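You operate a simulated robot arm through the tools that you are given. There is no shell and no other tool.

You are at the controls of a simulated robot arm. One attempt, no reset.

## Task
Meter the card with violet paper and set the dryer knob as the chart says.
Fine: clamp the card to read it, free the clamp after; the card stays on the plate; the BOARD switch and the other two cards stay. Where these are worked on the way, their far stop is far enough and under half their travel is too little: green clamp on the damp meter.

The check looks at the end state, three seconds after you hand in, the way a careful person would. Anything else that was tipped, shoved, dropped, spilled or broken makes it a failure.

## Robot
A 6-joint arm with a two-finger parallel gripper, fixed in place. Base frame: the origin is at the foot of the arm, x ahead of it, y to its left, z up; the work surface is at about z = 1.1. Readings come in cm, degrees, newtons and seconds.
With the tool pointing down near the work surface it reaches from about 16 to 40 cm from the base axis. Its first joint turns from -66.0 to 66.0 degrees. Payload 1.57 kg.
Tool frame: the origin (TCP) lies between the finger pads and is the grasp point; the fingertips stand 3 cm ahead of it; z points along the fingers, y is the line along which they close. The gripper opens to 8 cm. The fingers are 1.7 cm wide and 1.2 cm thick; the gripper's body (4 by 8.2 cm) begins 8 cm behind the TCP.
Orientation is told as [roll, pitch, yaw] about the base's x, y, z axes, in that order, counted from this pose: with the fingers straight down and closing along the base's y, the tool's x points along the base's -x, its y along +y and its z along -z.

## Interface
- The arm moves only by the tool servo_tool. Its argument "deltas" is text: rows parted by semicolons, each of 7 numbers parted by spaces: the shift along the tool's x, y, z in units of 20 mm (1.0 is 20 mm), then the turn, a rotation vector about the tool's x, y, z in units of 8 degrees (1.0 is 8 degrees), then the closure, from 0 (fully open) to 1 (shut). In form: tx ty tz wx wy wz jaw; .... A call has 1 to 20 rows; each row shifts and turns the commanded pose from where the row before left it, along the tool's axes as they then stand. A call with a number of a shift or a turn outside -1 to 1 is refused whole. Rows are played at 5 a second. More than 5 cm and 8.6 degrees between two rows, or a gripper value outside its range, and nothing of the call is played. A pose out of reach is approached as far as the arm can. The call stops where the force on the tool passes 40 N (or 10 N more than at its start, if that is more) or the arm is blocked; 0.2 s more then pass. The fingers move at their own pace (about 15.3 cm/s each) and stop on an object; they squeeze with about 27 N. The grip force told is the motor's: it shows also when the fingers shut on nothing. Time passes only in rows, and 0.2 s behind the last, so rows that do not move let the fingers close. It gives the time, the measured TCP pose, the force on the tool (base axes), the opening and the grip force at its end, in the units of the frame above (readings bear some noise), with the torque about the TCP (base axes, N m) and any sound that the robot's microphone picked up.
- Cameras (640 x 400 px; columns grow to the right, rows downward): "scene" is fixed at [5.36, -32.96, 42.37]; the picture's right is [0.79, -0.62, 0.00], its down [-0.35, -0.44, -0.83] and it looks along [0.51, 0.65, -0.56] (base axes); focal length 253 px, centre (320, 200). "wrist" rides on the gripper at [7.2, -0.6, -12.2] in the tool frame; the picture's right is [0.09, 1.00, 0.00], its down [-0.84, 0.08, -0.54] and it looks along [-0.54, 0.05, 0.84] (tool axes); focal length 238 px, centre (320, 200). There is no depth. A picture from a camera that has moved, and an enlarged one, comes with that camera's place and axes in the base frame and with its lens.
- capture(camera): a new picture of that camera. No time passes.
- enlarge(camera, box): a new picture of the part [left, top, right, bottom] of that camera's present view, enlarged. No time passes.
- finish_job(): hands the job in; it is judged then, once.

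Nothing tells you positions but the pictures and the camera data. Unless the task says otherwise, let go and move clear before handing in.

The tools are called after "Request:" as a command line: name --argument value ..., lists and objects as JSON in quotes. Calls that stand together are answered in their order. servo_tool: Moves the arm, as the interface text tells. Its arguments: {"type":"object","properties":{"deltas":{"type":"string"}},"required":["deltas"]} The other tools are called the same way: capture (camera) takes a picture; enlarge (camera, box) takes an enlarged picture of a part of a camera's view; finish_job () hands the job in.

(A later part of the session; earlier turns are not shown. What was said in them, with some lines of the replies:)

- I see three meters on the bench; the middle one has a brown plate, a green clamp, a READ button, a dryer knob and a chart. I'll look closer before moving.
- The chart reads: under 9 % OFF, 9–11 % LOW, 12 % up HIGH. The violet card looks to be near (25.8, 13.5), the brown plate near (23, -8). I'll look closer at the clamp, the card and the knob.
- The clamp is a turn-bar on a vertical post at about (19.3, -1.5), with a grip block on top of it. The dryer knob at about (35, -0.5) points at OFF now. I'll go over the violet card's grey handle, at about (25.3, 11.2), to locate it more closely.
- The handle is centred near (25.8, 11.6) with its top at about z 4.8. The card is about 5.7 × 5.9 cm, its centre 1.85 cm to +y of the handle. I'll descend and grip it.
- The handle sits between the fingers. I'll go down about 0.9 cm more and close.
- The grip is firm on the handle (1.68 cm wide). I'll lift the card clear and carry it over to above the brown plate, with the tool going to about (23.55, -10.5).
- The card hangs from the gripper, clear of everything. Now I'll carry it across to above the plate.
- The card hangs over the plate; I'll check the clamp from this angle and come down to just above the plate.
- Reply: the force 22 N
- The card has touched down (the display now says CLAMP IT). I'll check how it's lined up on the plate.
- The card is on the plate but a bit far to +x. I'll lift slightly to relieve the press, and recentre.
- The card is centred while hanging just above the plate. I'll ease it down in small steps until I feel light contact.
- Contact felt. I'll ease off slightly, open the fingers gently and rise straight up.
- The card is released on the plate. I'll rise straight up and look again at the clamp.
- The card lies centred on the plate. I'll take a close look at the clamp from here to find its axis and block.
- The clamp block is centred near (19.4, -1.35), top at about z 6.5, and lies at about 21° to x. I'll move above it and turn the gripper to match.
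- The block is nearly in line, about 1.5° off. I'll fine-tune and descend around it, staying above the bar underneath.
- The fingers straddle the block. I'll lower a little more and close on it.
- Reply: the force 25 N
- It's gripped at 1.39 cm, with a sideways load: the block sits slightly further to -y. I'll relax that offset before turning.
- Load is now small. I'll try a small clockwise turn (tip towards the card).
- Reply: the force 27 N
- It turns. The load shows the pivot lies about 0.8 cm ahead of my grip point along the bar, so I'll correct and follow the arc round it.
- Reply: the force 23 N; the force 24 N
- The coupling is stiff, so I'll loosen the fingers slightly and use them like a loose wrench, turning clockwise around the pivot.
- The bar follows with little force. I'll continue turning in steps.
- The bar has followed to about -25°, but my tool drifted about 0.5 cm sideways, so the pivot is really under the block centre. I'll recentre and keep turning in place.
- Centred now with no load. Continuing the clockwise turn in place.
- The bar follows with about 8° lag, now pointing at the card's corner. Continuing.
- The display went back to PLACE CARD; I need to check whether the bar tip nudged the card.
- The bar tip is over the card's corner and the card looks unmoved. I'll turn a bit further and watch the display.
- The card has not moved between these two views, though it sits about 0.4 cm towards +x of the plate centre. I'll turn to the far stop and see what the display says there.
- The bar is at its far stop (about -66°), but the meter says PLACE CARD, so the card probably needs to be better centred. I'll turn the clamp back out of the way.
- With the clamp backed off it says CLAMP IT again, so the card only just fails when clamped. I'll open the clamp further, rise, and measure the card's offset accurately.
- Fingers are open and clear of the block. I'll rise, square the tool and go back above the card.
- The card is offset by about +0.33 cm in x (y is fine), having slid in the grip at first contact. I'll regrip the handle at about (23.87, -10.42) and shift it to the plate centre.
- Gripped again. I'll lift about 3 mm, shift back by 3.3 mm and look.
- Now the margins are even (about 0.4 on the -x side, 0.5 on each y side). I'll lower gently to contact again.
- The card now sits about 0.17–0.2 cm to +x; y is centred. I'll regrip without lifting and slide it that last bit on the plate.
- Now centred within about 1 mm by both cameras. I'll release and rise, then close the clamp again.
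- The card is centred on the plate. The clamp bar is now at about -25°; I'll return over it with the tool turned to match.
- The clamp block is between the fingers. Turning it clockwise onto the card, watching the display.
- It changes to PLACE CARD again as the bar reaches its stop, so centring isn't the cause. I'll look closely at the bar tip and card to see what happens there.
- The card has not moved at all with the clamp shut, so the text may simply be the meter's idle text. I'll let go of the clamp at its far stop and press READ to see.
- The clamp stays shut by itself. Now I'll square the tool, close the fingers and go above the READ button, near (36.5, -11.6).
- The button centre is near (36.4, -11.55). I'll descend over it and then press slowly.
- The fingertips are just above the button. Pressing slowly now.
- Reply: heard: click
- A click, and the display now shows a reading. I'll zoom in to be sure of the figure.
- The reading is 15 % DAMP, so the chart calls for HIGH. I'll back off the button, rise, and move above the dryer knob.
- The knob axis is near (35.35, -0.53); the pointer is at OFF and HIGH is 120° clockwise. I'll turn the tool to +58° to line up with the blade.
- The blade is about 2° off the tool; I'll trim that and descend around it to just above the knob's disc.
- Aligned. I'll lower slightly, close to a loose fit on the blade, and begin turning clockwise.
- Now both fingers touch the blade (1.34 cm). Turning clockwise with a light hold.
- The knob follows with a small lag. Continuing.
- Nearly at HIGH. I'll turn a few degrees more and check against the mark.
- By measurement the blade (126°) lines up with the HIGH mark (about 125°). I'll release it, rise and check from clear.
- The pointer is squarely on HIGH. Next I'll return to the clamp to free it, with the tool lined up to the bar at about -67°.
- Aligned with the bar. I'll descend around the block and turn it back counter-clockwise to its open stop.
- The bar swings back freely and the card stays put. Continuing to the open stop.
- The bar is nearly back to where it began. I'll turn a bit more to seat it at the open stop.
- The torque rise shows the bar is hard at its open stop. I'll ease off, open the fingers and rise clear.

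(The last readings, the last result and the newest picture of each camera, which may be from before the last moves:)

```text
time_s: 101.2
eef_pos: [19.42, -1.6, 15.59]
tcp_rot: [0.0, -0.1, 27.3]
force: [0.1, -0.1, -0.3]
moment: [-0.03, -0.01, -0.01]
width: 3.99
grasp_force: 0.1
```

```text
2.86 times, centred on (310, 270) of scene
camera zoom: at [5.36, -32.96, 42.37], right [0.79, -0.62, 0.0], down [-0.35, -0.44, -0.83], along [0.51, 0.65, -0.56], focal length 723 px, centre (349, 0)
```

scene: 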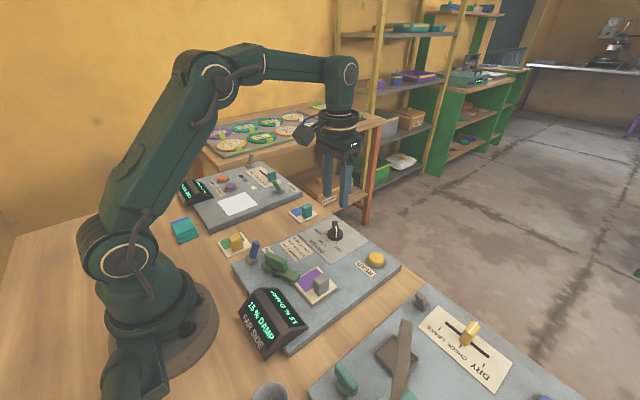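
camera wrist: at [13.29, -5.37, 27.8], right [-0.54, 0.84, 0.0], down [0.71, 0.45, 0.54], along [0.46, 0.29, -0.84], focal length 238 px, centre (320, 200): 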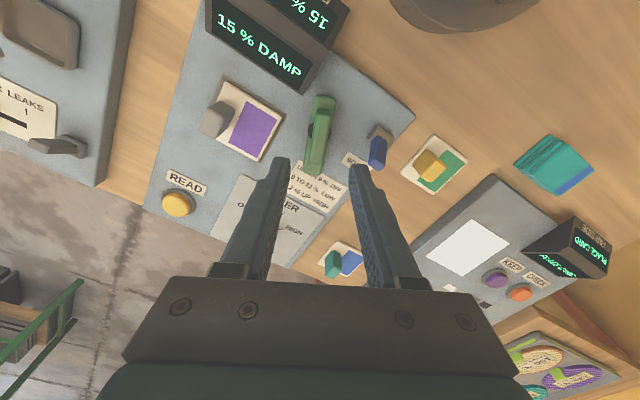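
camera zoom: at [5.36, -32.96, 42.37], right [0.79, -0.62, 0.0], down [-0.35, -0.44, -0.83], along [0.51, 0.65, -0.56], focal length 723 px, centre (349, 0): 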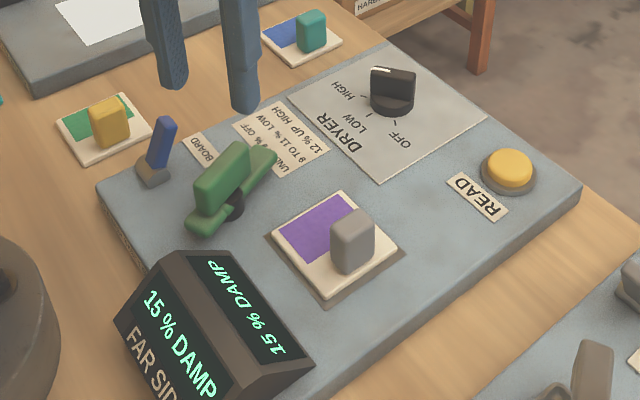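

The clamp is back open, the card lies on the plate, the knob is on HIGH, and the switch and other cards look untouched. I'll raise the arm well clear and take a last look.

Request:
servo_tool --deltas "0 0 -0.9 0 0 -0.7 0.3;0 0 -0.9 0 0 0.7 0.2;0 0 -0.9 0 0 0.7 0.1;0 0 -0.9 0 0 0.7 0;0 0 -0.9 0 0 0.7 0;0 0 -0.9 0 0 0.7 0;0 0 0 0 0 0.6 0;0 0 0 0 0 0 0"

Request:
capture --camera "scene"

Request:
capture --camera "wrist"

Request:
enlarge --camera "scene" --box '[310, 205, 374, 255]'

Request:
enlarge --camera "scene" --box '[210, 200, 340, 300]'

```text
time_s: 103.0
eef_pos: [19.47, -1.52, 26.3]
tcp_rot: [0.0, -0.1, -0.1]
force: [0.1, -0.2, -0.6]
moment: [0.03, 0.0, 0.01]
width: 8.01
grasp_force: 0.2
```

```text
taken
```

scene: 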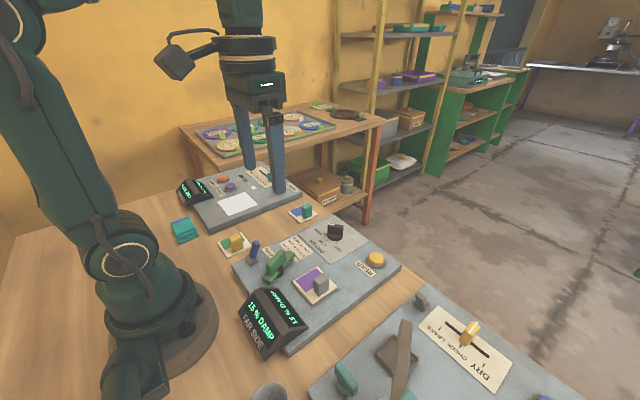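

```text
taken
camera wrist: at [12.23, -2.17, 38.63], right [-0.09, 1.0, 0.0], down [0.84, 0.08, 0.54], along [0.54, 0.05, -0.84], focal length 238 px, centre (320, 200)
```

wrist: 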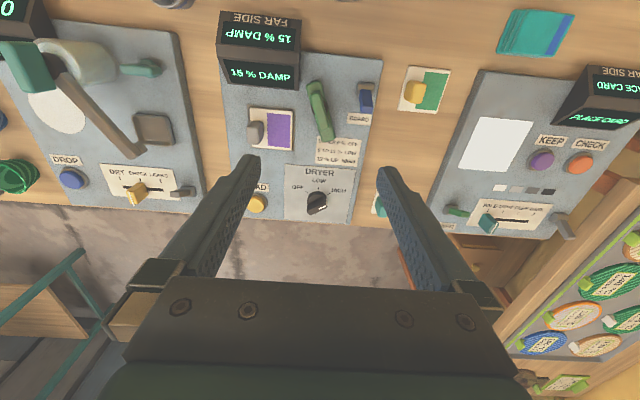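

```text
8.00 times, centred on (342, 230) of scene
camera zoom: at [5.36, -32.96, 42.37], right [0.79, -0.62, 0.0], down [-0.35, -0.44, -0.83], along [0.51, 0.65, -0.56], focal length 2025 px, centre (144, -40)
```

zoom: 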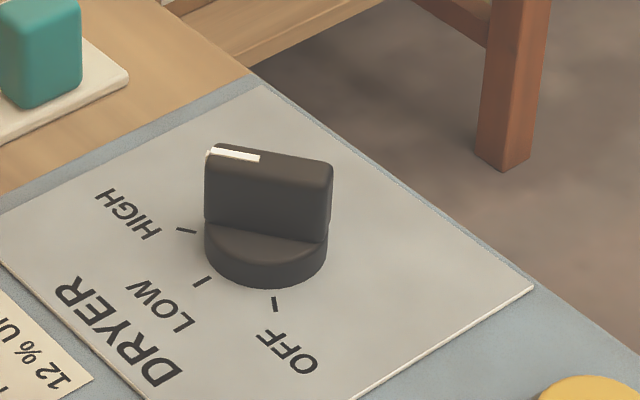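

```text
4.00 times, centred on (275, 250) of scene
camera zoom: at [5.36, -32.96, 42.37], right [0.79, -0.62, 0.0], down [-0.35, -0.44, -0.83], along [0.51, 0.65, -0.56], focal length 1013 px, centre (500, 0)
```

zoom: 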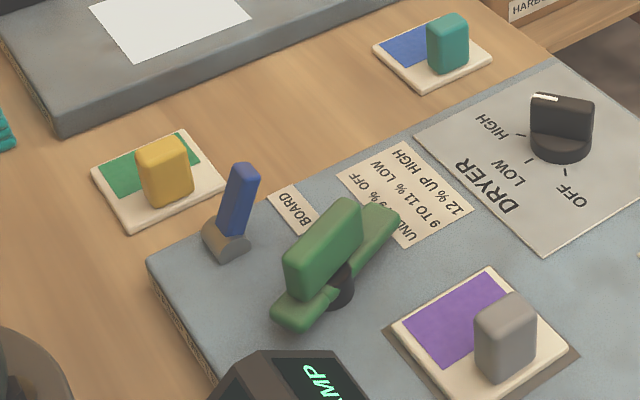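

Everything is in its end state: the violet card read 15 % clamped and lies on the plate, the clamp is open, the knob is on HIGH, the switch and other cards are undisturbed, and the arm is clear. Handing in.

Request:
finish_job

```text
The job is handed in.
```

The violet card read 15 % damp with the clamp shut, and the chart gives HIGH for 12 % and up, so I set the dryer knob to HIGH.

- **Card:** it is on the plate, roughly centred. I had to re-grip it and slide it once because it slipped in the fingers when I first put it down.
- **Clamp:** I turned it to its far stop for the reading, then back to its open stop.
- **Display:** with the clamp shut, the meter showed "PLACE CARD" again instead of a ready message. Centring the card made no difference and it had not shifted, so I pressed READ anyway. It clicked and showed "15 % DAMP".
- **Everything else:** in the last pictures the BOARD switch and the other two cards look untouched. The arm is raised clear with the fingers open.
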